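You operate a simulated robot arm through the tools that you are given. There is no shell and no other tool. Be economical: measure what you need, move in short steps, check, and stop when the job is done.

Carry out the task below with a simulated robot arm. There is one attempt and no reset: what you move stays moved.

TASK
Put the shaft collar on the stone top away on the shelf under the belt board. Press the bench lamp button to switch it on. Press the green tester button to switch it on. Take the purple socket and put it on the upper shelf under the stone top. Take the green block and leave it on the top of the washer lid. Stack the can labelled "grease" from the stone top on top of the can marked "belt wax". Shut the bottom red drawer. Close the upper orange drawer. Open the top red drawer. Any order will do. Set down upright: green block.

The check looks at the end state, three seconds after you hand in, the way a careful person would. Anything else that was tipped, shoved, dropped, spilled or broken makes it a failure. Lids that push on must go on centred and level and be pressed home; caps that screw on are set level and turned clockwise until they are tight.

THE ROBOT
A 7-joint arm with a fingered hand on a trunk, on a base that drives. Base frame: it is fixed to the floor where the robot stands at the start and does not move with it; the origin is under the middle of the robot, x ahead of it, y to its left, z up. Lengths are in mm, angles in degrees, forces in N, time in s.
Its first joint turns from -166.0 to 166.0 degrees. Places, roughly: bench lamp button [800, -700, 1200]; blue can, grey can, yellow can [750, -1250, 1000]; bottom red drawer [400, -600, 300]; green block (4x5x6 cm) [400, -1300, 1000]; green tester button [600, -900, 1000]; purple socket [0, -1500, 1000]; shaft collar (6x6x2 cm) [1000, -600, 1000]; shelf under the belt board [-1900, 1200, 400]; top of the washer lid [800, -400, 1100]; top red drawer [600, -700, 700]; upper orange drawer [800, 400, 700]; upper shelf under the stone top [400, -1300, 500]. Payload 4 kg.
Tool frame: the origin (TCP) lies between the finger pads and is the grasp point; the fingertips stand 30 mm ahead of it; z points along the fingers, y is the line along which they close. The gripper opens to 104 mm. The gripper's body begins 35 mm behind the TCP. The gripper is a hand of 4 fingers: y runs from the thumb to the fingers, the wrist lies at [-15, -113, -190] in the tool frame.
Orientation is told as [roll, pitch, yaw] about the base's x, y, z axes, in that order, counted from this pose: with the fingers straight down and the wrist toward the robot, the tool's x, y and z point along [0, 1, 0], [1, 0, 0] and [0, 0, -1] of the base frame.

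THE INTERFACE
- The arm moves only by the tool jog_arm. Its argument "increments" is a list of rows, each a list of 2 entries, a list of its own where there are three numbers: the shift along the base's x, y, z in mm, then the turn, a rotation vector about the base's x, y, z in degrees. In form: [[[dx, dy, dz], [ax, ay, az]], ...]. A call has 1 to 20 rows; each row shifts and turns the commanded pose from where the row before left it. Each row takes 0.2 s and may step no farther than 50 mm and 8.6 degrees from the row before; otherwise, the whole call is refused. A pose out of reach is approached as far as the arm can. The call stops where the force on the tool passes 40 N (or 10 N more than at its start, if that is more) or the arm is blocked; 0.2 s more then pass. In this call time passes only in rows, and 0.2 s behind the last. It gives the time, the measured TCP pose, the force on the tool (base axes), the opening and the grip force at its end, in the units of the frame above (readings bear some noise), with the torque about the TCP (base axes, N m) and any sound that the robot's microphone picked up.
- Cameras (640 x 400 px; columns grow to the right, rows downward): "scene" is now at [315.8, 146.8, 1253.1]; the picture's right is [-0.58, -0.81, 0.00], its down [-0.28, 0.20, -0.94] and it looks along [0.76, -0.55, -0.35] (base axes); focal length 214 px, centre (320, 200). "wrist" rides on the gripper at [61, -92, -130] in the tool frame; the picture's right is [-0.81, 0.27, -0.52], its down [-0.53, -0.71, 0.46] and it looks along [-0.24, 0.64, 0.72] (tool axes); focal length 275 px, centre (320, 200). There is no depth. A picture from a camera that has moved, and an enlarged one, comes with that camera's place and axes in the base frame and with its lens.
- snapshot(camera): a new picture of that camera. It takes no simulated time.
- roll_base(legs): drives the robot by 1 to 6 legs, each [ahead, left, turn to the left] in mm, mm and degrees, along the robot's own axes; the way and the turn of a leg run together, so that a leg with both is an arc; at most 1500 mm and 180 degrees a leg. The arm and the cameras ride along, it lands a little off, and it stops where it bumps. It gives what a move gives.
- move_fingers(index, middle, ring, thumb_bend, thumb_turn): sets how far each is bent, from 0 (flat) to 1 (curled in); at 0.3 the hand is open as for a grip, at 0.7 the pads meet at the TCP. One left out holds its place. A second passes; each finger stops where it meets its share of the squeeze, and holds until it gets a number again. It is the only way to open and close the hand. It gives what a move gives, with no picture; readings hold the bend of each and the force on the fingers (four entries, about 0 where the hand has none), thumb and palm. thumb_turn goes from beside the hand (0) to across from the fingers (1), as for a grip.
- turn_head(pan, tilt): turns the head with the scene camera to pan (to the left, within 143 degrees either way) and tilt (down, from -29 to 69), counted from straight ahead of the robot. It gives what a move gives.
- enlarge(camera, box): a new picture of the part [left, top, right, bottom] of that camera's present view, enlarged. It takes no simulated time.
- finish_job(): hands the job in; it is judged then, once.

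Work in short steps. Places have to be worked out from the pictures, the camera data and where the tool is seen: move nearer, look again, correct. Check each grasp and each placing, and mend what went wrong. You have 196 turns and 174 pictures in all, those below and enlarged ones among them. Open the gripper and draw the arm clear of the work before you hand the job in, unless the task says otherwise; then end with one line.

The tools are called as name(argument=value, ...) on one line, values as JSON. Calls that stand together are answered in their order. jog_arm: Moves the arm, as the interface text tells. Its arguments: {"type":"object","properties":{"increments":{"type":"array"}},"required":["increments"]} The other tools are called the same way: move_fingers (index, middle, ring, thumb_bend, thumb_turn) moves the fingers one by one; roll_base (legs) drives the base; turn_head (pan, tilt) turns the head that bears the scene camera; snapshot (camera) takes a picture; enlarge (camera, box) takes an enlarged picture of a part of a camera's view; finish_job () hands the job in.

At the start:

```text
clock: 0.0
tcp_pos: [369.5, -381.9, 1518.5]
orientation: [0.0, 0.0, -0.1]
ft_force: [0.4, 0.4, 0.0]
ft_torque: [0.01, 0.0, 0.02]
opening: 103.4
gripper_force: 0.0
shape: jaw
bend: [0.3, 0.3, 0.3, 0.3, 0.98]
finger forces: [0.0, 0.1, 0.0, 0.1, 0.0, 0.1]
robot x, y, heading: [-0.4, 2.4, 0.1]
head pan, tilt: [-35.6, 20.3]
```

scene: 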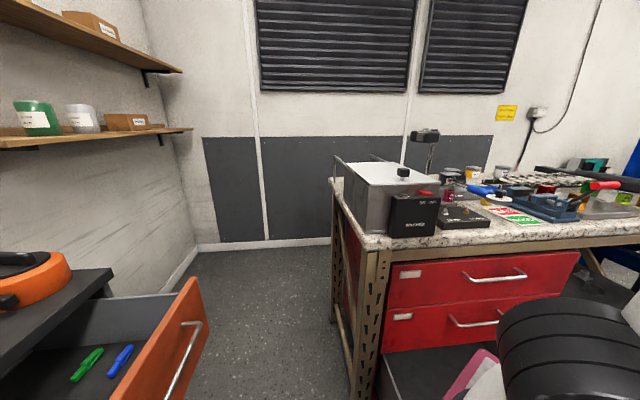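
wrist: 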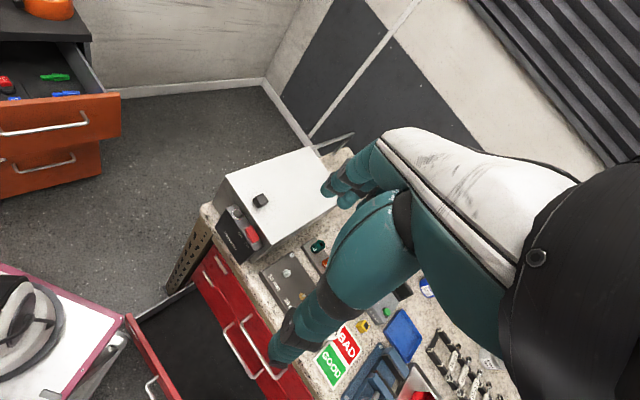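

I'll look around first: the stone top along the right-hand side.

turn_head(pan=-60, tilt=25)

snapshot(camera="scene")

turn_head(pan=-100, tilt=25)

snapshot(camera="scene")

turn_head(pan=20, tilt=30)

snapshot(camera="scene")

turn_head(pan=140, tilt=20)

snapshot(camera="scene")

```text
clock: 0.9
tcp_pos: [370.0, -383.4, 1518.9]
orientation: [0.0, 0.0, 0.1]
ft_force: [0.7, -0.3, 0.3]
ft_torque: [0.02, -0.02, 0.01]
opening: 103.4
gripper_force: 0.1
shape: jaw
bend: [0.3, 0.3, 0.3, 0.3, 0.98]
finger forces: [0.0, 0.0, 0.0, 0.0, 0.0, 0.0]
robot x, y, heading: [-1.5, 4.0, -0.0]
head pan, tilt: [-60.0, 25.0]
```

```text
171 pictures are left
camera scene: at [286.3, 121.3, 1245.5], right [-0.87, -0.5, 0.0], down [-0.21, 0.37, -0.91], along [0.45, -0.78, -0.42], focal length 214 px, centre (320, 200)
```

scene: 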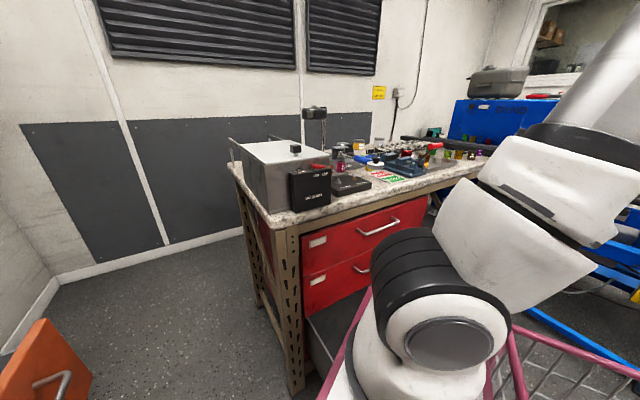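

```text
clock: 1.9
tcp_pos: [369.0, -383.2, 1517.4]
orientation: [0.0, 0.0, 0.0]
ft_force: [0.2, 0.9, 0.7]
ft_torque: [0.02, 0.03, -0.04]
opening: 103.5
gripper_force: 0.1
shape: jaw
bend: [0.3, 0.3, 0.3, 0.3, 0.98]
finger forces: [0.0, 0.1, 0.0, 0.0, 0.1, 0.0]
robot x, y, heading: [-0.4, -0.7, -0.1]
head pan, tilt: [-100.0, 25.0]
```

```text
170 pictures are left
camera scene: at [224.3, 110.3, 1245.5], right [-0.98, 0.17, 0.0], down [0.07, 0.42, -0.91], along [-0.16, -0.89, -0.42], focal length 214 px, centre (320, 200)
```

scene: 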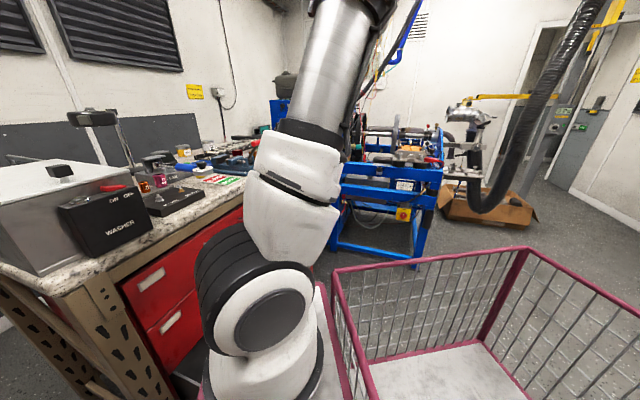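

```text
clock: 4.0
tcp_pos: [368.8, -381.6, 1518.3]
orientation: [0.1, 0.0, 0.0]
ft_force: [0.5, 0.5, 0.0]
ft_torque: [-0.02, -0.01, -0.03]
opening: 103.4
gripper_force: 0.1
shape: jaw
bend: [0.3, 0.3, 0.3, 0.3, 0.98]
finger forces: [0.0, 0.0, 0.1, 0.0, 0.1, 0.0]
robot x, y, heading: [-3.0, -0.3, 0.0]
head pan, tilt: [20.0, 30.0]
```

```text
169 pictures are left
camera scene: at [325.2, 232.0, 1237.6], right [0.34, -0.94, 0.0], down [-0.47, -0.17, -0.87], along [0.81, 0.3, -0.5], focal length 214 px, centre (320, 200)
```

scene: 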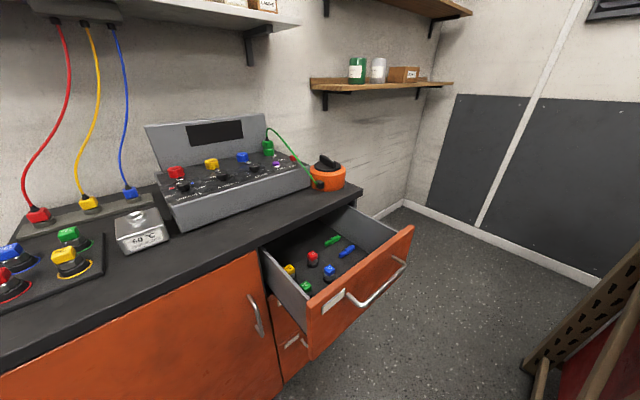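

```text
clock: 6.0
tcp_pos: [370.2, -384.1, 1519.0]
orientation: [0.0, -0.1, 0.0]
ft_force: [-0.3, -0.1, 0.0]
ft_torque: [-0.01, 0.02, 0.0]
opening: 103.5
gripper_force: 0.0
shape: jaw
bend: [0.3, 0.3, 0.3, 0.3, 0.98]
finger forces: [0.0, 0.0, 0.1, 0.0, 0.0, 0.0]
robot x, y, heading: [0.1, 2.4, -0.1]
head pan, tilt: [140.0, 20.0]
```

```text
168 pictures are left
camera scene: at [168.9, 261.0, 1253.6], right [0.64, 0.77, 0.0], down [0.26, -0.22, -0.94], along [-0.72, 0.6, -0.34], focal length 214 px, centre (320, 200)
```

scene: 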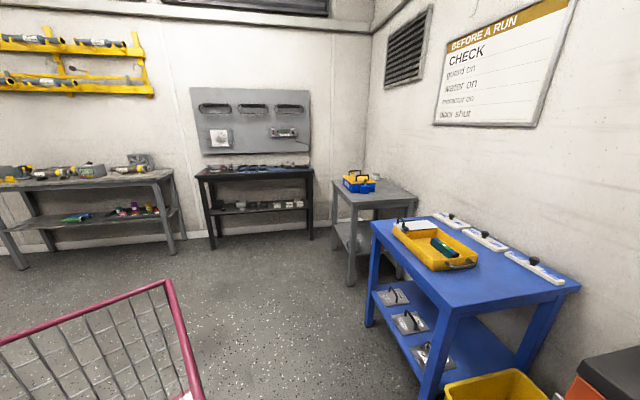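

The bench front runs obliquely. I'll look down around the robot to learn its footprint and the open drawers.

turn_head(pan=-20, tilt=60)

snapshot(camera="scene")

turn_head(pan=-70, tilt=69)

snapshot(camera="scene")

turn_head(pan=-140, tilt=50)

snapshot(camera="scene")

turn_head(pan=100, tilt=50)

snapshot(camera="scene")

```text
clock: 8.4
tcp_pos: [369.3, -382.9, 1518.2]
orientation: [0.1, 0.0, 0.0]
ft_force: [0.4, -1.1, -0.2]
ft_torque: [0.0, 0.0, -0.01]
opening: 104.0
gripper_force: 0.1
shape: jaw
bend: [0.3, 0.3, 0.3, 0.3, 0.98]
finger forces: [0.0, 0.0, 0.1, 0.1, 0.1, 0.0]
robot x, y, heading: [2.7, -0.1, -0.1]
head pan, tilt: [-20.0, 60.0]
```

```text
167 pictures are left
camera scene: at [302.8, 178.3, 1195.5], right [-0.34, -0.94, 0.0], down [-0.81, 0.3, -0.5], along [0.47, -0.17, -0.87], focal length 214 px, centre (320, 200)
```

scene: 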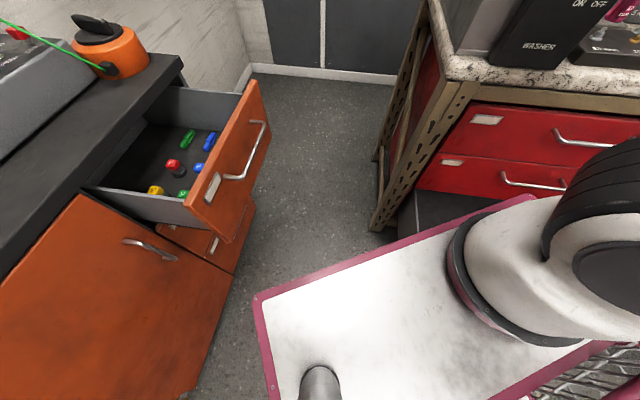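

```text
clock: 9.6
tcp_pos: [369.8, -382.6, 1518.8]
orientation: [0.0, 0.0, 0.0]
ft_force: [-0.2, -0.6, -0.2]
ft_torque: [-0.01, 0.03, -0.03]
opening: 103.6
gripper_force: 0.0
shape: jaw
bend: [0.3, 0.3, 0.3, 0.3, 0.98]
finger forces: [0.0, 0.1, 0.0, 0.0, 0.1, 0.0]
robot x, y, heading: [-1.8, 2.0, -0.2]
head pan, tilt: [-70.0, 68.8]
```

```text
166 pictures are left
camera scene: at [259.4, 148.6, 1186.1], right [-0.94, -0.34, 0.0], down [-0.32, 0.88, -0.36], along [0.12, -0.34, -0.93], focal length 214 px, centre (320, 200)
```

scene: 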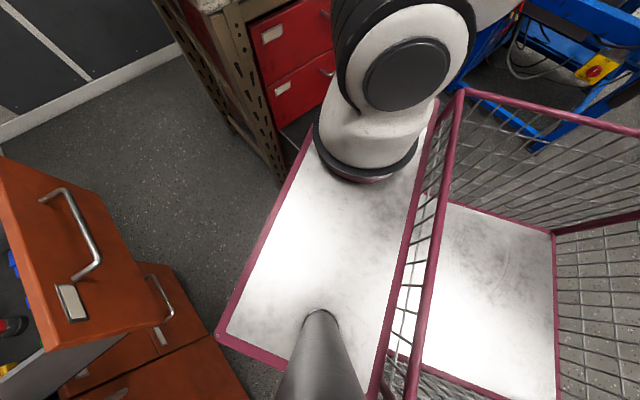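

```text
clock: 11.0
tcp_pos: [369.3, -381.6, 1519.0]
orientation: [0.0, 0.0, 0.0]
ft_force: [0.0, 0.4, -0.6]
ft_torque: [0.02, 0.01, -0.02]
opening: 103.3
gripper_force: 0.0
shape: jaw
bend: [0.3, 0.3, 0.3, 0.3, 0.98]
finger forces: [0.0, 0.0, 0.0, 0.0, 0.0, 0.1]
robot x, y, heading: [-0.5, -0.6, -0.1]
head pan, tilt: [-140.0, 50.0]
```

```text
165 pictures are left
camera scene: at [181.2, 151.6, 1208.0], right [-0.64, 0.77, 0.0], down [0.59, 0.49, -0.64], along [-0.49, -0.41, -0.77], focal length 214 px, centre (320, 200)
```

scene: 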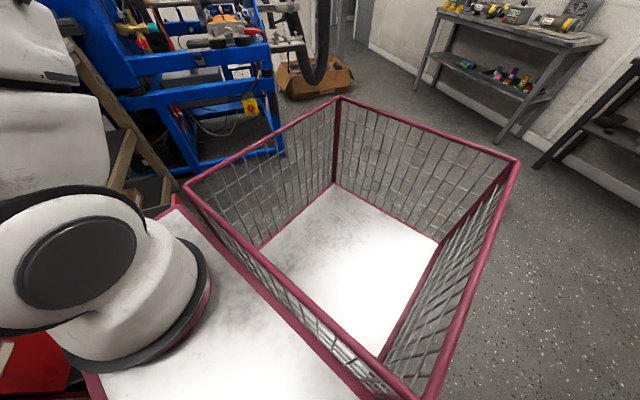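

```text
clock: 14.4
tcp_pos: [370.0, -382.6, 1519.1]
orientation: [-0.1, -0.1, 0.0]
ft_force: [0.5, -0.2, -0.8]
ft_torque: [-0.02, -0.01, 0.0]
opening: 103.6
gripper_force: 0.1
shape: jaw
bend: [0.3, 0.3, 0.3, 0.3, 0.98]
finger forces: [0.0, 0.0, 0.0, 0.0, 0.0, 0.1]
robot x, y, heading: [3.0, -2.9, -0.1]
head pan, tilt: [100.0, 50.0]
```

```text
164 pictures are left
camera scene: at [226.8, 276.9, 1208.0], right [0.98, 0.17, 0.0], down [0.13, -0.75, -0.64], along [-0.11, 0.63, -0.77], focal length 214 px, centre (320, 200)
```

scene: 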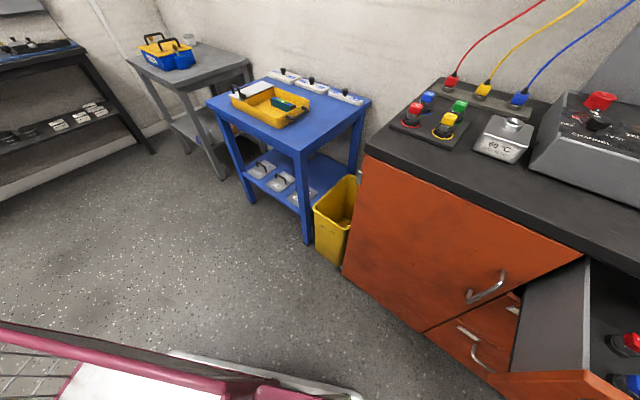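

The cart platform is near bench height. Next I'll take detailed views of the bench top.

turn_head(pan=-50, tilt=20)

enlarge(camera="scene", box=[260, 100, 580, 300])

enlarge(camera="wrist", box=[180, 200, 500, 400])

```text
clock: 16.7
tcp_pos: [370.0, -382.7, 1519.3]
orientation: [0.0, 0.1, 0.0]
ft_force: [0.8, 0.7, 0.4]
ft_torque: [-0.02, 0.0, -0.01]
opening: 103.8
gripper_force: 0.0
shape: jaw
bend: [0.3, 0.3, 0.3, 0.3, 0.98]
finger forces: [0.0, 0.0, 0.0, 0.1, 0.0, 0.0]
robot x, y, heading: [-1.2, 0.7, 0.0]
head pan, tilt: [-50.0, 20.0]
```

```text
2.00 times, centred on (420, 200) of scene
camera zoom: at [300.1, 129.8, 1253.6], right [-0.77, -0.64, 0.0], down [-0.22, 0.26, -0.94], along [0.6, -0.72, -0.34], focal length 429 px, centre (120, 200)
```

zoom: 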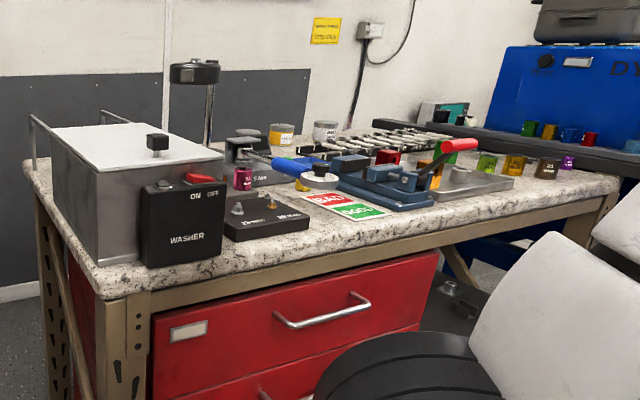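

```text
2.00 times, centred on (340, 300) of wrist
camera zoom: at [278.1, -320.9, 1649.1], right [0.27, -0.81, 0.52], down [-0.71, -0.53, -0.46], along [0.64, -0.24, -0.72], focal length 551 px, centre (280, 0)
```

zoom: 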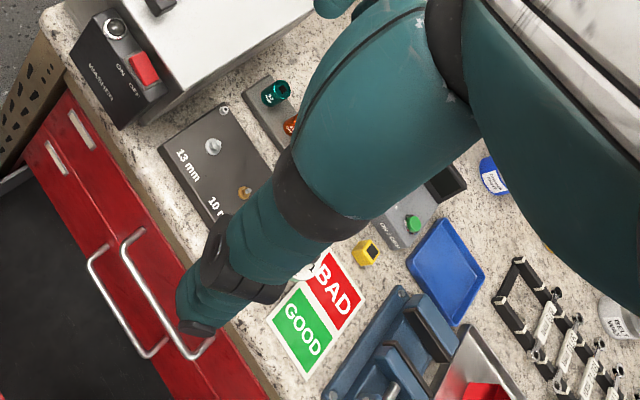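

The benches sit square to each other, about 31° off the base axes. I'll back off a little and turn to face the stone bench squarely.

roll_base(legs=[[-120, 60, 0], [0, 0, -31]])

turn_head(pan=0, tilt=45)

snapshot(camera="scene")

snapshot(camera="wrist")

```text
clock: 19.6
tcp_pos: [-6.5, -460.2, 1519.2]
orientation: [0.0, 0.0, -31.7]
ft_force: [-0.2, -0.3, 0.4]
ft_torque: [-0.04, 0.0, 0.01]
opening: 103.7
gripper_force: 0.2
shape: jaw
bend: [0.3, 0.3, 0.3, 0.3, 0.98]
finger forces: [0.0, 0.1, 0.1, 0.0, 0.0, 0.0]
robot x, y, heading: [-120.5, 55.8, -31.5]
head pan, tilt: [-50.0, 20.0]
```

```text
clock: 20.8
tcp_pos: [-6.9, -459.5, 1517.9]
orientation: [-0.1, 0.1, -31.7]
ft_force: [0.5, 0.0, -0.2]
ft_torque: [-0.02, -0.01, -0.01]
opening: 103.5
gripper_force: 0.1
shape: jaw
bend: [0.3, 0.3, 0.3, 0.3, 0.98]
finger forces: [0.0, 0.0, 0.0, 0.0, 0.1, 0.0]
robot x, y, heading: [-119.4, 61.3, -31.7]
head pan, tilt: [0.0, 45.0]
```

```text
161 pictures are left
camera scene: at [257.7, 62.1, 1215.0], right [-0.53, -0.85, 0.0], down [-0.6, 0.37, -0.71], along [0.6, -0.37, -0.71], focal length 214 px, centre (320, 200)
```

scene: 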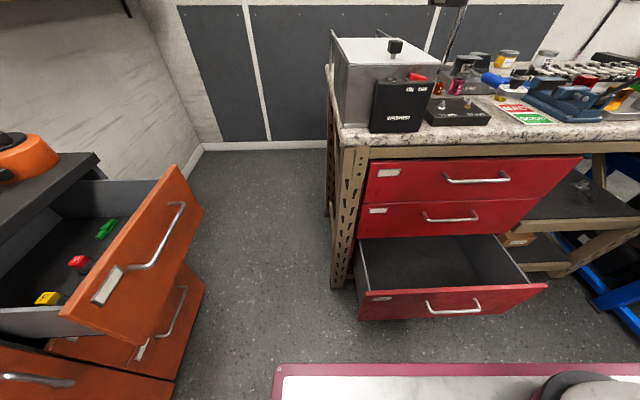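

```text
160 pictures are left
camera wrist: at [-52.5, -359.6, 1649.1], right [-0.19, -0.83, 0.52], down [-0.89, -0.08, -0.46], along [0.42, -0.55, -0.72], focal length 275 px, centre (320, 200)
```

wrist: 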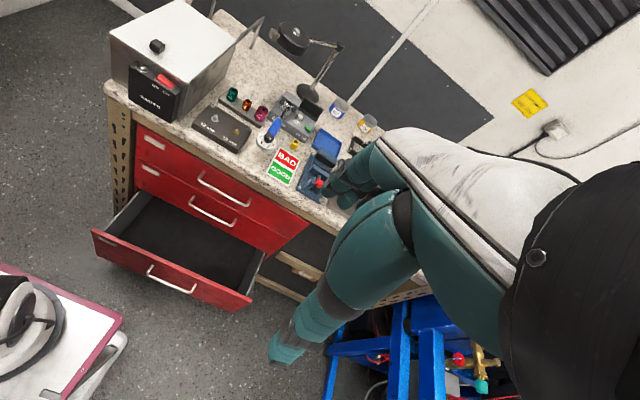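

Good view. I'll zoom in on the lamp/tester/washer area to locate features in both cameras.

turn_head(pan=-20, tilt=25)

enlarge(camera="scene", box=[200, 90, 400, 215])

enlarge(camera="scene", box=[360, 90, 560, 215])

enlarge(camera="wrist", box=[100, 0, 420, 200])

```text
clock: 21.6
tcp_pos: [-8.2, -461.3, 1518.1]
orientation: [-0.1, 0.1, -31.6]
ft_force: [-0.2, -0.2, 0.3]
ft_torque: [-0.01, 0.0, 0.01]
opening: 103.6
gripper_force: 0.1
shape: jaw
bend: [0.3, 0.3, 0.3, 0.3, 0.98]
finger forces: [0.0, 0.0, 0.1, 0.0, 0.1, 0.1]
robot x, y, heading: [-121.3, 58.0, -31.6]
head pan, tilt: [-20.0, 25.0]
```

```text
3.20 times, centred on (300, 152) of scene
camera zoom: at [245.7, 32.6, 1245.5], right [-0.78, -0.62, 0.0], down [-0.26, 0.33, -0.91], along [0.56, -0.71, -0.42], focal length 686 px, centre (384, 352)
```

zoom: 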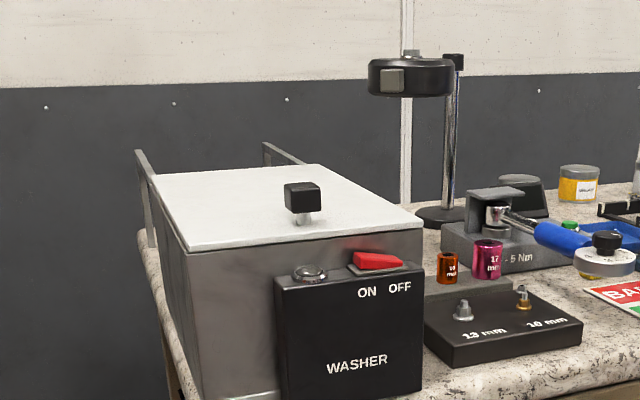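

```text
3.20 times, centred on (460, 152) of scene
camera zoom: at [245.7, 32.6, 1245.5], right [-0.78, -0.62, 0.0], down [-0.26, 0.33, -0.91], along [0.56, -0.71, -0.42], focal length 686 px, centre (-128, 352)
```

zoom: 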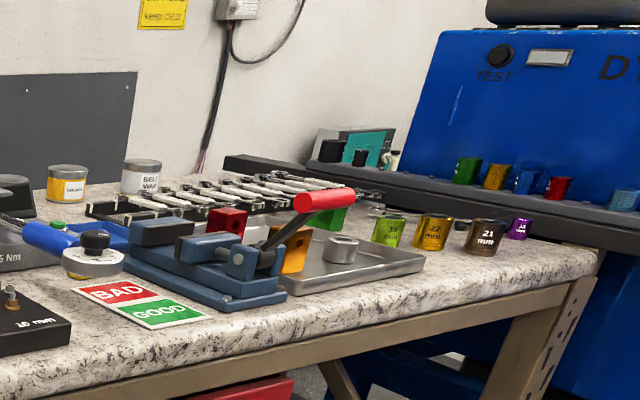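

```text
2.00 times, centred on (260, 100) of wrist
camera zoom: at [-52.5, -359.6, 1649.1], right [-0.19, -0.83, 0.52], down [-0.89, -0.08, -0.46], along [0.42, -0.55, -0.72], focal length 551 px, centre (440, 400)
```

zoom: 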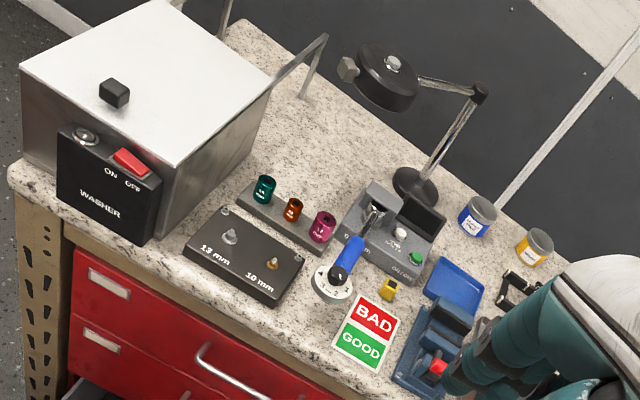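

Stereo gives: lamp button ≈(787,-668,1197), green button ≈(628,-869,1006), bottom drawer handle ≈(235,-491,400) with ~225 mm travel along (0.88,-0.47). I back off, close the fingers and start lowering in front of the drawer.

roll_base(legs=[[-160, 0, 0]])

move_fingers(index=0.7, middle=0.7, ring=0.7, thumb_bend=0.7)

```text
clock: 23.0
tcp_pos: [-149.0, -374.1, 1519.2]
orientation: [-0.1, 0.1, -31.9]
ft_force: [0.3, 0.0, -0.8]
ft_torque: [0.0, 0.01, -0.01]
opening: 103.4
gripper_force: 0.1
shape: jaw
bend: [0.3, 0.3, 0.3, 0.3, 0.98]
finger forces: [0.1, 0.0, 0.0, 0.1, 0.1, 0.1]
robot x, y, heading: [-258.4, 149.1, -32.2]
head pan, tilt: [-20.0, 25.0]
```

```text
clock: 24.0
tcp_pos: [-149.8, -374.3, 1518.2]
orientation: [0.0, 0.0, -32.0]
ft_force: [-0.5, 0.4, -0.3]
ft_torque: [0.02, 0.0, 0.02]
opening: 1.2
gripper_force: 0.1
shape: fingers
bend: [0.7, 0.7, 0.7, 0.7, 0.98]
finger forces: [0.0, 0.0, 0.0, 0.0, 0.0, 0.1]
robot x, y, heading: [-261.7, 144.9, -31.9]
head pan, tilt: [-20.0, 25.0]
```

Moving out in front of the open drawer and down in stages.

jog_arm(increments=[[[45, -9, 0], [0, 0, 0]], [[45, -9, 0], [0, 0, 0]], [[45, -9, 0], [0, 0, 0]], [[45, -9, 0], [0, 0, 0]], [[45, -9, 0], [0, 0, 0]], [[45, -9, 0], [0, 0, 0]], [[0, 0, -48], [0, 0, 0]], [[0, 0, -48], [0, 0, 0]], [[0, 0, -48], [0, 0, 0]], [[0, 0, -48], [0, 0, 0]], [[0, 0, -48], [0, 0, 0]], [[0, 0, -48], [0, 0, 0]], [[0, 0, -48], [0, 0, 0]], [[0, 0, -48], [0, 0, 0]], [[0, 0, -48], [0, 0, 0]], [[0, 0, -48], [0, 0, 0]]])

turn_head(pan=-15, tilt=50)

snapshot(camera="scene")

```text
clock: 27.4
tcp_pos: [118.4, -426.4, 1041.9]
orientation: [-0.1, 0.0, -32.0]
ft_force: [-0.1, 0.1, -0.2]
ft_torque: [0.0, -0.02, 0.0]
opening: 1.1
gripper_force: 0.0
shape: fingers
bend: [0.7, 0.7, 0.7, 0.7, 0.98]
finger forces: [0.1, 0.0, 0.0, 0.0, 0.0, 0.0]
robot x, y, heading: [-262.1, 146.7, -31.8]
head pan, tilt: [-20.0, 25.0]
```

```text
clock: 28.3
tcp_pos: [119.4, -427.1, 1040.5]
orientation: [0.0, -0.1, -31.8]
ft_force: [1.0, -0.5, 0.1]
ft_torque: [-0.01, -0.02, -0.03]
opening: 1.2
gripper_force: 0.1
shape: fingers
bend: [0.7, 0.7, 0.7, 0.7, 0.98]
finger forces: [0.1, 0.1, 0.1, 0.0, 0.0, 0.0]
robot x, y, heading: [-264.1, 146.2, -31.9]
head pan, tilt: [-15.0, 50.0]
```

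```text
156 pictures are left
camera scene: at [100.8, 134.2, 1208.1], right [-0.73, -0.68, 0.0], down [-0.52, 0.56, -0.64], along [0.44, -0.47, -0.77], focal length 214 px, centre (320, 200)
```

scene: 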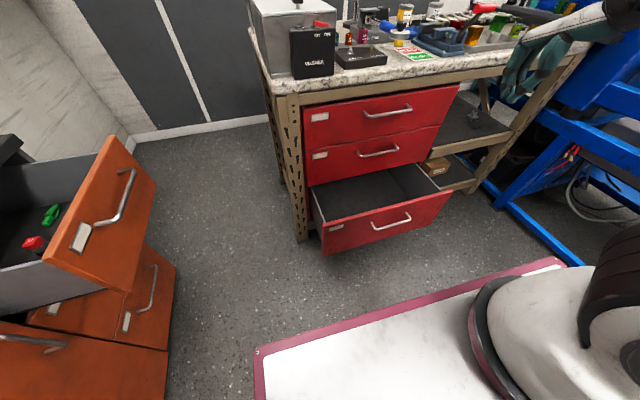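

The predicted handle position matches this picture. I continue down to handle height.

jog_arm(increments=[[[0, 0, -47], [0, 0, 0]], [[0, 0, -47], [0, 0, 0]], [[0, 0, -47], [0, 0, 0]], [[0, 0, -47], [0, 0, 0]], [[0, 0, -47], [0, 0, 0]], [[0, 0, -47], [0, 0, 0]], [[0, 0, -47], [0, 0, 0]], [[0, 0, -47], [0, 0, 0]], [[0, 0, -47], [0, 0, 0]], [[0, 0, -47], [0, 0, 0]], [[0, 0, -47], [0, 0, 0]], [[0, 0, -47], [0, 0, 0]], [[0, 0, -47], [0, 0, 0]]])

snapshot(camera="scene")

snapshot(camera="wrist")

```text
clock: 31.1
tcp_pos: [124.9, -424.9, 424.9]
orientation: [0.0, 0.0, -31.9]
ft_force: [-0.6, 0.8, 0.0]
ft_torque: [-0.02, -0.02, 0.0]
opening: 1.0
gripper_force: 0.0
shape: fingers
bend: [0.7, 0.7, 0.7, 0.7, 0.98]
finger forces: [0.0, 0.0, 0.0, 0.0, 0.0, 0.0]
robot x, y, heading: [-264.6, 147.1, -32.2]
head pan, tilt: [-15.0, 50.0]
```

```text
155 pictures are left
camera scene: at [100.8, 134.2, 1208.0], right [-0.73, -0.68, 0.0], down [-0.52, 0.56, -0.64], along [0.44, -0.47, -0.77], focal length 214 px, centre (320, 200)
```

scene: 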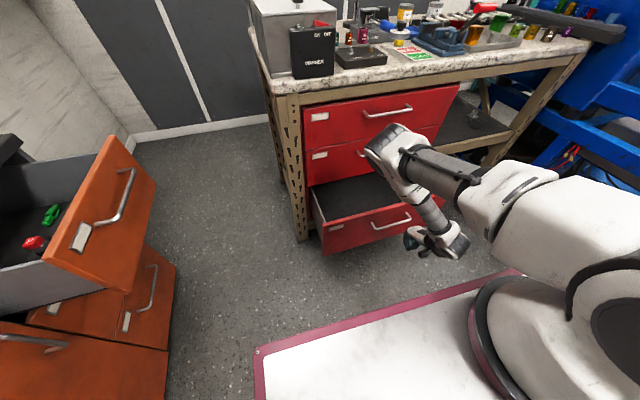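

```text
154 pictures are left
camera wrist: at [79.4, -323.9, 556.1], right [-0.19, -0.83, 0.52], down [-0.89, -0.08, -0.46], along [0.42, -0.55, -0.72], focal length 275 px, centre (320, 200)
```

wrist: 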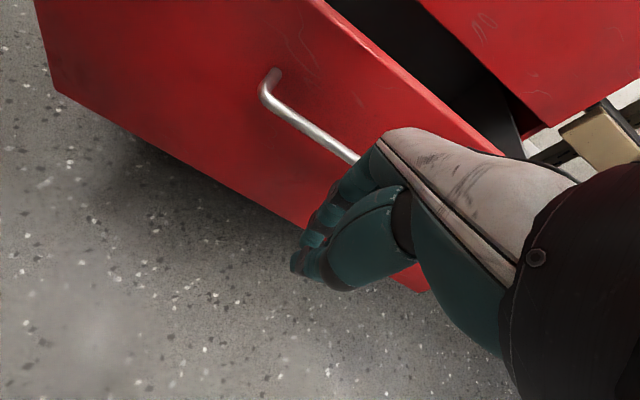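

Hand is level with the handle, square to the drawer. I push along the drawer's travel.

jog_arm(increments=[[[19.2, -10.7, 0], [0, 0, 0]], [[19.2, -10.7, 0], [0, 0, 0]], [[19.2, -10.7, 0], [0, 0, 0]], [[19.2, -10.7, 0], [0, 0, 0]], [[19.2, -10.7, 0], [0, 0, 0]], [[19.2, -10.7, 0], [0, 0, 0]], [[19.2, -10.7, 0], [0, 0, 0]], [[19.2, -10.7, 0], [0, 0, 0]], [[19.2, -10.7, 0], [0, 0, 0]], [[19.2, -10.7, 0], [0, 0, 0]], [[19.2, -10.7, 0], [0, 0, 0]], [[19.2, -10.7, 0], [0, 0, 0]]])

snapshot(camera="scene")

```text
clock: 33.7
tcp_pos: [349.9, -558.7, 428.3]
orientation: [-0.1, 0.1, -31.8]
ft_force: [1.0, 0.7, -0.3]
ft_torque: [0.02, 0.01, 0.0]
opening: 1.2
gripper_force: 0.0
shape: fingers
bend: [0.7, 0.7, 0.7, 0.7, 0.98]
finger forces: [0.0, 0.0, 0.0, 0.0, 0.0, 0.0]
robot x, y, heading: [-259.1, 144.3, -31.6]
head pan, tilt: [-15.0, 50.0]
```

```text
153 pictures are left
camera scene: at [100.8, 134.2, 1208.0], right [-0.73, -0.68, 0.0], down [-0.52, 0.56, -0.64], along [0.44, -0.47, -0.77], focal length 214 px, centre (320, 200)
```

scene: 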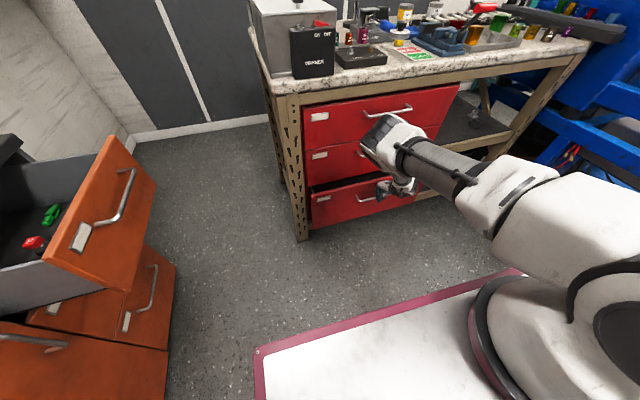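

Nearly closed; I continue in smaller steps until it seats.

jog_arm(increments=[[[10.5, -5.8, 0], [0, 0, 0]], [[10.5, -5.8, 0], [0, 0, 0]], [[10.5, -5.8, 0], [0, 0, 0]], [[10.5, -5.8, 0], [0, 0, 0]], [[7, -3.9, 0], [0, 0, 0]], [[7, -3.9, 0], [0, 0, 0]], [[7, -3.9, 0], [0, 0, 0]], [[7, -3.9, 0], [0, 0, 0]]])

snapshot(camera="scene")

snapshot(camera="wrist")

```text
clock: 35.5
tcp_pos: [420.5, -595.8, 428.0]
orientation: [-0.2, -0.1, -31.8]
ft_force: [-12.8, 6.1, 15.2]
ft_torque: [0.06, 0.34, 0.0]
opening: 0.3
gripper_force: 11.9
shape: fingers
bend: [0.71, 0.72, 0.71, 0.67, 0.97]
finger forces: [14.6, 6.0, 2.8, 0.0, 0.1, 0.1]
robot x, y, heading: [-261.3, 147.7, -32.0]
head pan, tilt: [-15.0, 50.0]
```

```text
152 pictures are left
camera scene: at [100.1, 134.8, 1208.2], right [-0.73, -0.68, 0.0], down [-0.52, 0.56, -0.64], along [0.44, -0.47, -0.77], focal length 214 px, centre (320, 200)
```

scene: 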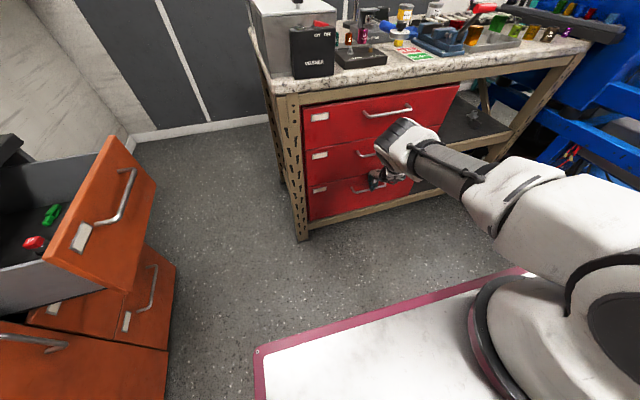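

```text
151 pictures are left
camera wrist: at [375.0, -494.0, 559.3], right [-0.2, -0.83, 0.52], down [-0.89, -0.08, -0.46], along [0.42, -0.55, -0.72], focal length 275 px, centre (320, 200)
```

wrist: 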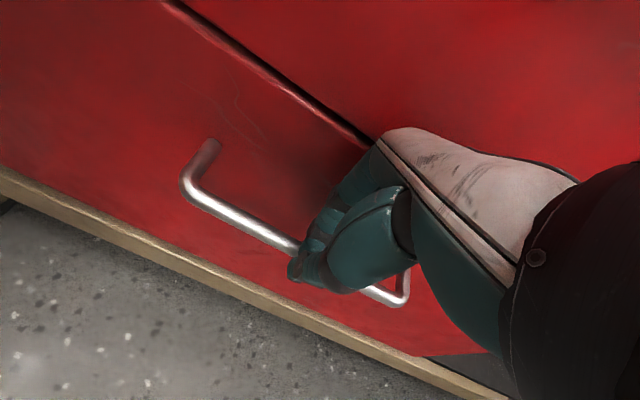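

The drawer looks flush. A final small nudge, then retreat straight back and up.

jog_arm(increments=[[[3.5, -2, 0], [0, 0, 0]], [[3.5, -2, 0], [0, 0, 0]]])

jog_arm(increments=[[[-20, 11, 0], [0, 0, 0]], [[-42, 23, 0], [0, 0, 0]], [[-42, 23, 0], [0, 0, 0]], [[-42, 23, 0], [0, 0, 0]], [[-42, 23, 0], [0, 0, 0]], [[-42, 23, 0], [0, 0, 0]], [[-42, 23, 0], [0, 0, 0]], [[0, 0, 48], [0, 0, 0]], [[0, 0, 48], [0, 0, 0]], [[0, 0, 48], [0, 0, 0]], [[0, 0, 48], [0, 0, 0]], [[0, 0, 48], [0, 0, 0]], [[0, 0, 48], [0, 0, 0]], [[0, 0, 48], [0, 0, 0]], [[0, 0, 48], [0, 0, 0]], [[0, 0, 48], [0, 0, 0]], [[0, 0, 48], [0, 0, 0]], [[0, 0, 48], [0, 0, 0]], [[0, 0, 48], [0, 0, 0]], [[0, 0, 48], [0, 0, 0]]])

snapshot(camera="scene")

```text
clock: 36.0
tcp_pos: [423.0, -597.0, 428.4]
orientation: [-0.1, 0.0, -31.9]
ft_force: [-16.6, 16.7, 25.8]
ft_torque: [-0.18, -0.2, -0.06]
opening: 0.1
gripper_force: 21.7
shape: fingers
bend: [0.72, 0.72, 0.71, 0.67, 0.97]
finger forces: [18.2, 20.6, 4.8, 0.0, 0.0, 0.0]
robot x, y, heading: [-260.2, 146.3, -31.7]
head pan, tilt: [-15.0, 50.0]
stopped in row 2: the force on the tool passed its limit at 50 N (the readings are from after the stop); the commanded pose is now the measured one
```

```text
clock: 40.2
tcp_pos: [156.0, -450.0, 1053.8]
orientation: [-0.2, -0.1, -31.8]
ft_force: [1.2, 1.3, -0.4]
ft_torque: [-0.02, 0.04, -0.06]
opening: 1.0
gripper_force: 0.0
shape: fingers
bend: [0.7, 0.7, 0.7, 0.7, 0.97]
finger forces: [0.0, 0.0, 0.1, 0.0, 0.1, 0.1]
robot x, y, heading: [-261.3, 144.0, -31.8]
head pan, tilt: [-15.0, 50.0]
```

```text
150 pictures are left
camera scene: at [101.3, 134.6, 1207.8], right [-0.73, -0.68, 0.0], down [-0.52, 0.56, -0.64], along [0.44, -0.47, -0.77], focal length 214 px, centre (320, 200)
```

scene: 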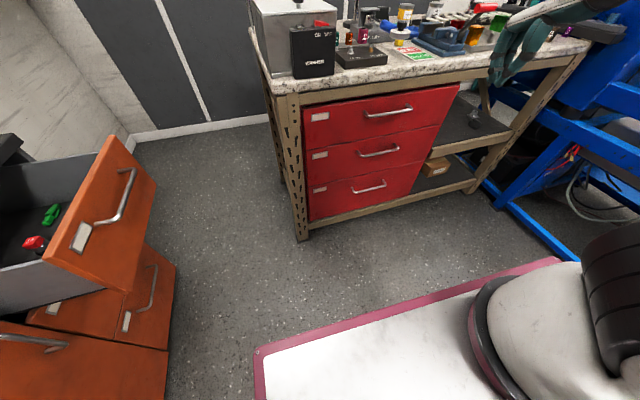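

Bottom drawer is shut. Next the upper orange drawer: its front panel centre ≈(723,247), top z≈865, handle ≈(690,213,813), closing along (0.51,0.86). I raise the arm and drive closer.

jog_arm(increments=[[[0, 0, 45], [0, 0, 8]], [[0, 0, 45], [0, 0, 8]], [[0, 0, 45], [0, 0, 8]], [[0, 0, 45], [0, 0, 8]]])

roll_base(legs=[[250, 100, 0]])

```text
clock: 41.2
tcp_pos: [153.4, -446.4, 1230.1]
orientation: [-0.1, 0.1, 0.2]
ft_force: [-0.2, -0.3, 0.0]
ft_torque: [0.0, -0.01, -0.03]
opening: 1.1
gripper_force: 0.0
shape: fingers
bend: [0.7, 0.7, 0.7, 0.7, 0.97]
finger forces: [0.0, 0.1, 0.1, 0.0, 0.0, 0.0]
robot x, y, heading: [-263.9, 145.5, -32.1]
head pan, tilt: [-15.0, 50.0]
```

```text
clock: 43.1
tcp_pos: [425.7, -492.3, 1230.1]
orientation: [-0.1, 0.0, 0.4]
ft_force: [-0.1, 0.8, -0.2]
ft_torque: [0.03, 0.04, 0.0]
opening: 1.1
gripper_force: 0.1
shape: fingers
bend: [0.7, 0.7, 0.7, 0.7, 0.97]
finger forces: [0.0, 0.0, 0.0, 0.0, 0.0, 0.0]
robot x, y, heading: [5.7, 98.8, -31.5]
head pan, tilt: [-15.0, 50.0]
```

Swinging the hand over to the orange drawer side while turning it to face the drawer.

jog_arm(increments=[[[15.3, 43, 0], [0, 0, 4.2]], [[15.3, 43, 0], [0, 0, 4.2]], [[15.3, 43, 0], [0, 0, 4.2]], [[15.3, 43, 0], [0, 0, 4.2]], [[15.3, 43, 0], [0, 0, 4.2]], [[15.3, 43, 0], [0, 0, 4.2]], [[15.3, 43, 0], [0, 0, 4.2]], [[15.3, 43, 0], [0, 0, 4.2]], [[15.3, 43, 0], [0, 0, 4.2]], [[15.3, 43, 0], [0, 0, 4.2]], [[15.3, 43, 0], [0, 0, 4.2]], [[15.3, 43, 0], [0, 0, 4.2]], [[15.3, 43, 0], [0, 0, 4.2]], [[15.3, 43, 0], [0, 0, 4.2]]])

turn_head(pan=45, tilt=40)

snapshot(camera="scene")

snapshot(camera="wrist")

```text
clock: 46.1
tcp_pos: [641.4, 108.4, 1227.1]
orientation: [0.0, 0.0, 59.4]
ft_force: [0.5, -0.3, 0.1]
ft_torque: [0.02, -0.02, -0.02]
opening: 0.9
gripper_force: 0.0
shape: fingers
bend: [0.7, 0.7, 0.7, 0.7, 0.97]
finger forces: [0.0, 0.0, 0.0, 0.0, 0.1, 0.1]
robot x, y, heading: [10.4, 97.8, -31.4]
head pan, tilt: [-15.0, 50.0]
```

```text
clock: 47.4
tcp_pos: [642.9, 108.5, 1226.0]
orientation: [-0.1, 0.1, 59.4]
ft_force: [-0.2, 0.5, 0.8]
ft_torque: [0.03, -0.02, 0.0]
opening: 1.3
gripper_force: 0.0
shape: fingers
bend: [0.7, 0.7, 0.7, 0.7, 0.97]
finger forces: [0.1, 0.0, 0.1, 0.0, 0.0, 0.0]
robot x, y, heading: [6.2, 98.3, -31.4]
head pan, tilt: [45.0, 40.0]
```

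```text
149 pictures are left
camera scene: at [398.1, 163.8, 1222.2], right [0.23, -0.97, 0.0], down [-0.63, -0.15, -0.77], along [0.74, 0.18, -0.64], focal length 214 px, centre (320, 200)
```

scene: 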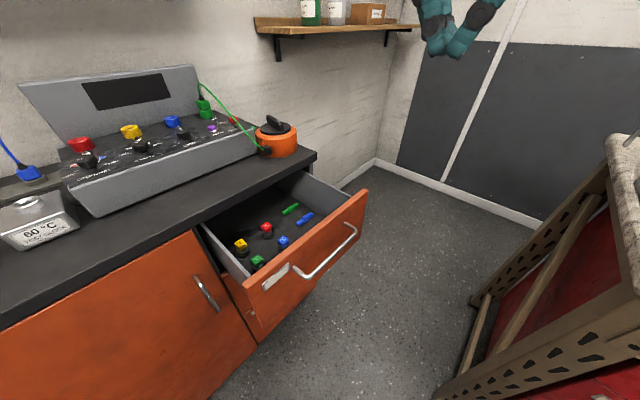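

```text
148 pictures are left
camera wrist: at [543.5, 61.1, 1357.1], right [0.84, -0.18, 0.52], down [0.09, -0.89, -0.45], along [0.54, 0.43, -0.72], focal length 275 px, centre (320, 200)
```

wrist: 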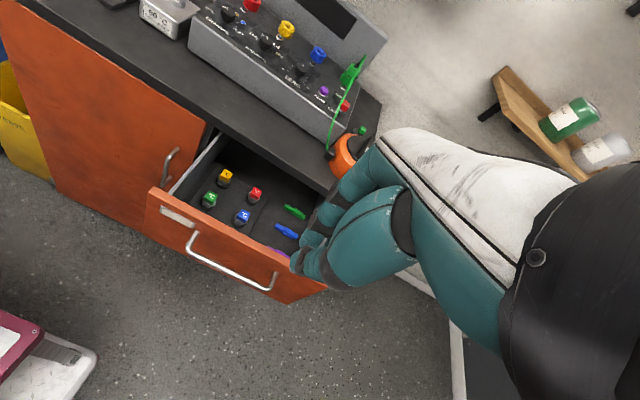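

Handle confirmed at ≈(690,217,815). I lower the hand in front of it.

jog_arm(increments=[[[-5, 0, -49], [0, 0, 0]], [[0, 0, -49], [0, 0, 0]], [[0, 0, -49], [0, 0, 0]], [[0, 0, -49], [0, 0, 0]], [[0, 0, -49], [0, 0, 0]], [[0, 0, -49], [0, 0, 0]], [[0, 0, -49], [0, 0, 0]], [[0, 0, -49], [0, 0, 0]]])

snapshot(camera="scene")

```text
clock: 49.2
tcp_pos: [637.0, 109.7, 837.1]
orientation: [-0.1, 0.1, 59.4]
ft_force: [-1.1, 0.1, 0.3]
ft_torque: [0.05, -0.02, -0.01]
opening: 1.1
gripper_force: 0.2
shape: fingers
bend: [0.7, 0.7, 0.7, 0.7, 0.97]
finger forces: [0.0, 0.0, 0.1, 0.1, 0.1, 0.0]
robot x, y, heading: [7.5, 99.4, -31.3]
head pan, tilt: [45.0, 40.0]
```

```text
147 pictures are left
camera scene: at [397.9, 163.8, 1222.2], right [0.23, -0.97, 0.0], down [-0.62, -0.15, -0.77], along [0.74, 0.18, -0.64], focal length 214 px, centre (320, 200)
```

scene: 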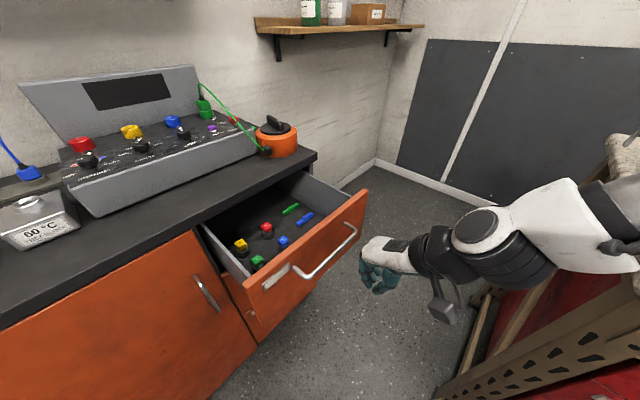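

Aligned in front of the panel. Pushing along the drawer's travel.

jog_arm(increments=[[[10.2, 17.2, 0], [0, 0, 0]], [[10.2, 17.2, 0], [0, 0, 0]], [[10.2, 17.2, 0], [0, 0, 0]], [[10.2, 17.2, 0], [0, 0, 0]], [[10.2, 17.2, 0], [0, 0, 0]], [[10.2, 17.2, 0], [0, 0, 0]], [[10.2, 17.2, 0], [0, 0, 0]], [[10.2, 17.2, 0], [0, 0, 0]], [[10.2, 17.2, 0], [0, 0, 0]], [[10.2, 17.2, 0], [0, 0, 0]], [[10.2, 17.2, 0], [0, 0, 0]], [[10.2, 17.2, 0], [0, 0, 0]]])

snapshot(camera="scene")

```text
clock: 51.8
tcp_pos: [757.1, 312.9, 837.1]
orientation: [-0.1, 0.1, 59.3]
ft_force: [0.4, -0.4, 0.6]
ft_torque: [0.01, 0.0, 0.0]
opening: 1.0
gripper_force: 0.2
shape: fingers
bend: [0.7, 0.7, 0.7, 0.7, 0.97]
finger forces: [0.1, 0.7, 0.1, 0.1, 0.0, 0.1]
robot x, y, heading: [5.5, 95.8, -31.5]
head pan, tilt: [45.0, 40.0]
```

```text
146 pictures are left
camera scene: at [398.2, 163.8, 1222.2], right [0.23, -0.97, 0.0], down [-0.62, -0.15, -0.77], along [0.74, 0.18, -0.64], focal length 214 px, centre (320, 200)
```

scene: 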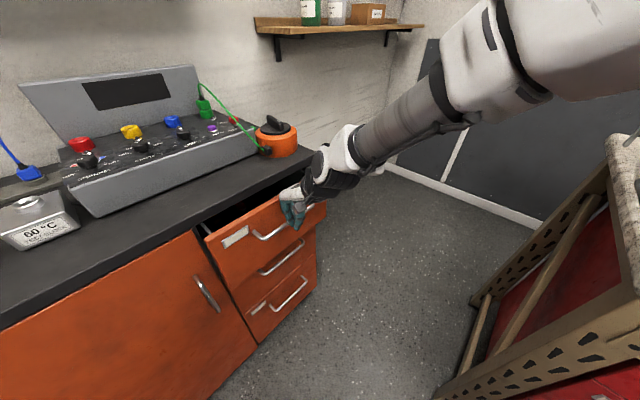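

Almost shut; continuing gently until it seats.

jog_arm(increments=[[[5.1, 8.6, 0], [0, 0, 0]], [[5.1, 8.6, 0], [0, 0, 0]], [[5.1, 8.6, 0], [0, 0, 0]], [[5.1, 8.6, 0], [0, 0, 0]], [[5.1, 8.6, 0], [0, 0, 0]], [[3, 5.2, 0], [0, 0, 0]], [[3, 5.2, 0], [0, 0, 0]], [[3, 5.2, 0], [0, 0, 0]], [[3, 5.2, 0], [0, 0, 0]], [[3, 5.2, 0], [0, 0, 0]]])

snapshot(camera="scene")

snapshot(camera="wrist")

```text
clock: 54.0
tcp_pos: [795.4, 380.1, 839.3]
orientation: [0.0, 0.2, 59.3]
ft_force: [-18.3, -16.8, 17.4]
ft_torque: [0.26, -0.23, -0.09]
opening: 0.1
gripper_force: 18.3
shape: fingers
bend: [0.71, 0.72, 0.71, 0.67, 0.97]
finger forces: [13.2, 20.2, 3.4, 0.0, 0.1, 0.0]
robot x, y, heading: [5.6, 96.8, -31.4]
head pan, tilt: [45.0, 40.0]
stopped in row 10: the force on the tool passed its limit at 55 N (the readings are from after the stop); the commanded pose is now the measured one
```

```text
145 pictures are left
camera scene: at [396.7, 162.3, 1222.6], right [0.23, -0.97, 0.0], down [-0.62, -0.15, -0.77], along [0.75, 0.18, -0.64], focal length 214 px, centre (320, 200)
```

scene: 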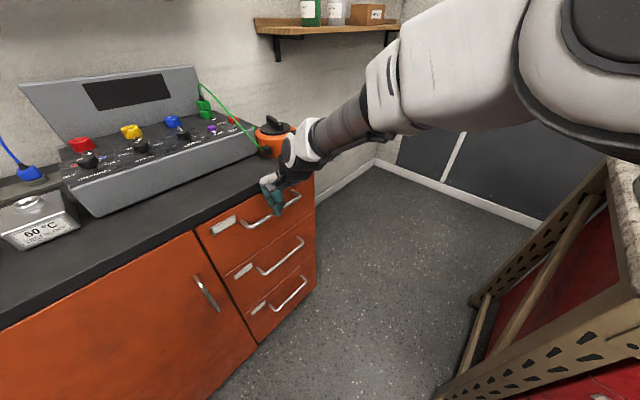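

```text
144 pictures are left
camera wrist: at [696.9, 333.7, 970.9], right [0.84, -0.18, 0.52], down [0.09, -0.89, -0.45], along [0.54, 0.43, -0.73], focal length 275 px, centre (320, 200)
```

wrist: 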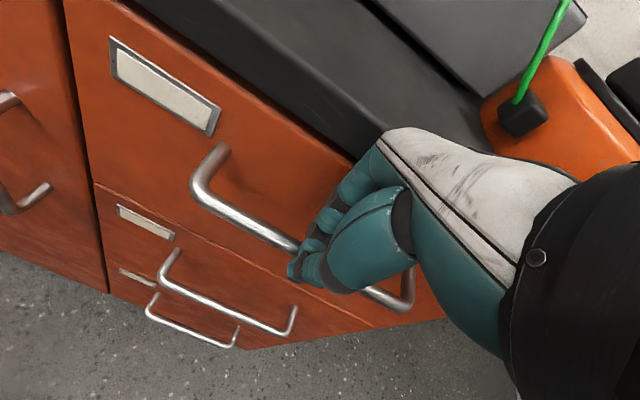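

Drawer is shut flush. I back away, then rise and swing back toward the bench.

jog_arm(increments=[[[-10.2, -17.2, 0], [0, 0, 0]], [[-23, -39, 0], [0, 0, 0]], [[-23, -39, 0], [0, 0, 0]], [[-23, -39, 0], [0, 0, 0]], [[-23, -39, 0], [0, 0, 0]], [[-23, -39, 0], [0, 0, 0]], [[0, 0, 49], [0, 0, 0]], [[0, 0, 49], [0, 0, 0]], [[0, 0, 49], [0, 0, 0]], [[0, 0, 49], [0, 0, 0]], [[0, 0, 49], [0, 0, 0]], [[0, 0, 49], [0, 0, 0]], [[0, 0, 49], [0, 0, 0]], [[0, 0, 49], [0, 0, 0]], [[0, 0, 49], [0, 0, 0]]])

snapshot(camera="scene")

```text
clock: 57.2
tcp_pos: [667.3, 170.7, 1278.8]
orientation: [0.0, 0.2, 59.3]
ft_force: [-0.2, -0.1, 0.0]
ft_torque: [0.02, 0.01, 0.02]
opening: 1.2
gripper_force: 0.0
shape: fingers
bend: [0.7, 0.7, 0.7, 0.7, 0.97]
finger forces: [0.0, 0.1, 0.1, 0.0, 0.0, 0.1]
robot x, y, heading: [9.3, 97.1, -31.2]
head pan, tilt: [45.0, 40.0]
```

```text
143 pictures are left
camera scene: at [398.1, 163.3, 1222.1], right [0.23, -0.97, 0.0], down [-0.63, -0.15, -0.77], along [0.74, 0.18, -0.64], focal length 214 px, centre (320, 200)
```

scene: 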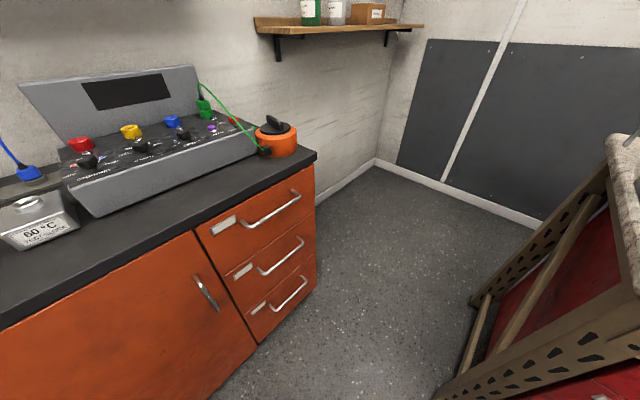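

Orange drawer done. Now swinging to a pre-press pose in front of the lamp button at yaw ≈-77°, above the washer.

jog_arm(increments=[[[5.8, -43, 1], [0, 0, -8]], [[5.8, -43, 1], [0, 0, -8]], [[5.8, -43, 1], [0, 0, -8]], [[5.8, -43, 1], [0, 0, -8]], [[5.8, -43, 1], [0, 0, -8]], [[5.8, -43, 1], [0, 0, -8]], [[5.8, -43, 1], [0, 0, -8]], [[5.8, -43, 1], [0, 0, -8]], [[5.8, -43, 1], [0, 0, -8]], [[5.8, -43, 1], [0, 0, -8]], [[5.8, -43, 1], [0, 0, -8]], [[5.8, -43, 1], [0, 0, -8]], [[5.8, -43, 1], [0, 0, -8]], [[5.8, -43, 1], [0, 0, -8]], [[5.8, -43, 1], [0, 0, -8]], [[5.8, -43, 1], [0, 0, -8]], [[5.8, -43, 1], [0, 0, -8]]])

turn_head(pan=-25, tilt=20)

snapshot(camera="scene")

snapshot(camera="wrist")

```text
clock: 60.8
tcp_pos: [770.0, -560.6, 1301.2]
orientation: [0.0, 0.0, -76.7]
ft_force: [-0.5, 0.7, 0.7]
ft_torque: [-0.02, -0.01, 0.0]
opening: 1.0
gripper_force: 0.0
shape: fingers
bend: [0.7, 0.7, 0.7, 0.7, 0.97]
finger forces: [0.1, 0.0, 0.0, 0.0, 0.0, 0.1]
robot x, y, heading: [6.2, 95.7, -31.5]
head pan, tilt: [45.0, 40.0]
```

```text
clock: 62.2
tcp_pos: [769.6, -560.8, 1300.7]
orientation: [-0.1, 0.1, -76.6]
ft_force: [0.1, 0.7, 0.4]
ft_torque: [0.03, 0.0, 0.0]
opening: 0.8
gripper_force: 0.0
shape: fingers
bend: [0.7, 0.7, 0.7, 0.7, 0.97]
finger forces: [0.0, 0.0, 0.1, 0.1, 0.0, 0.0]
robot x, y, heading: [7.7, 98.2, -30.8]
head pan, tilt: [-25.0, 20.0]
```

```text
142 pictures are left
camera scene: at [366.9, 65.8, 1253.6], right [-0.83, -0.55, 0.0], down [-0.19, 0.29, -0.94], along [0.52, -0.78, -0.34], focal length 214 px, centre (320, 200)
```

scene: 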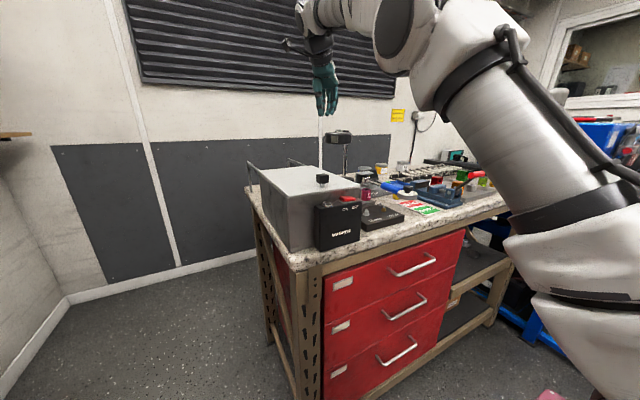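

```text
141 pictures are left
camera wrist: at [809.7, -457.3, 1430.7], right [-0.72, -0.46, 0.52], down [-0.68, 0.57, -0.45], along [-0.09, -0.68, -0.73], focal length 275 px, centre (320, 200)
```

wrist: 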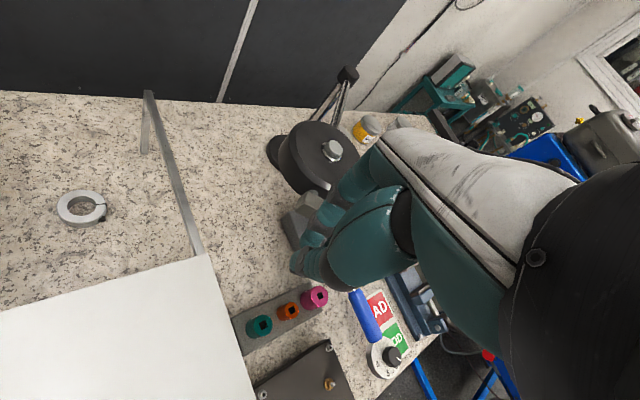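

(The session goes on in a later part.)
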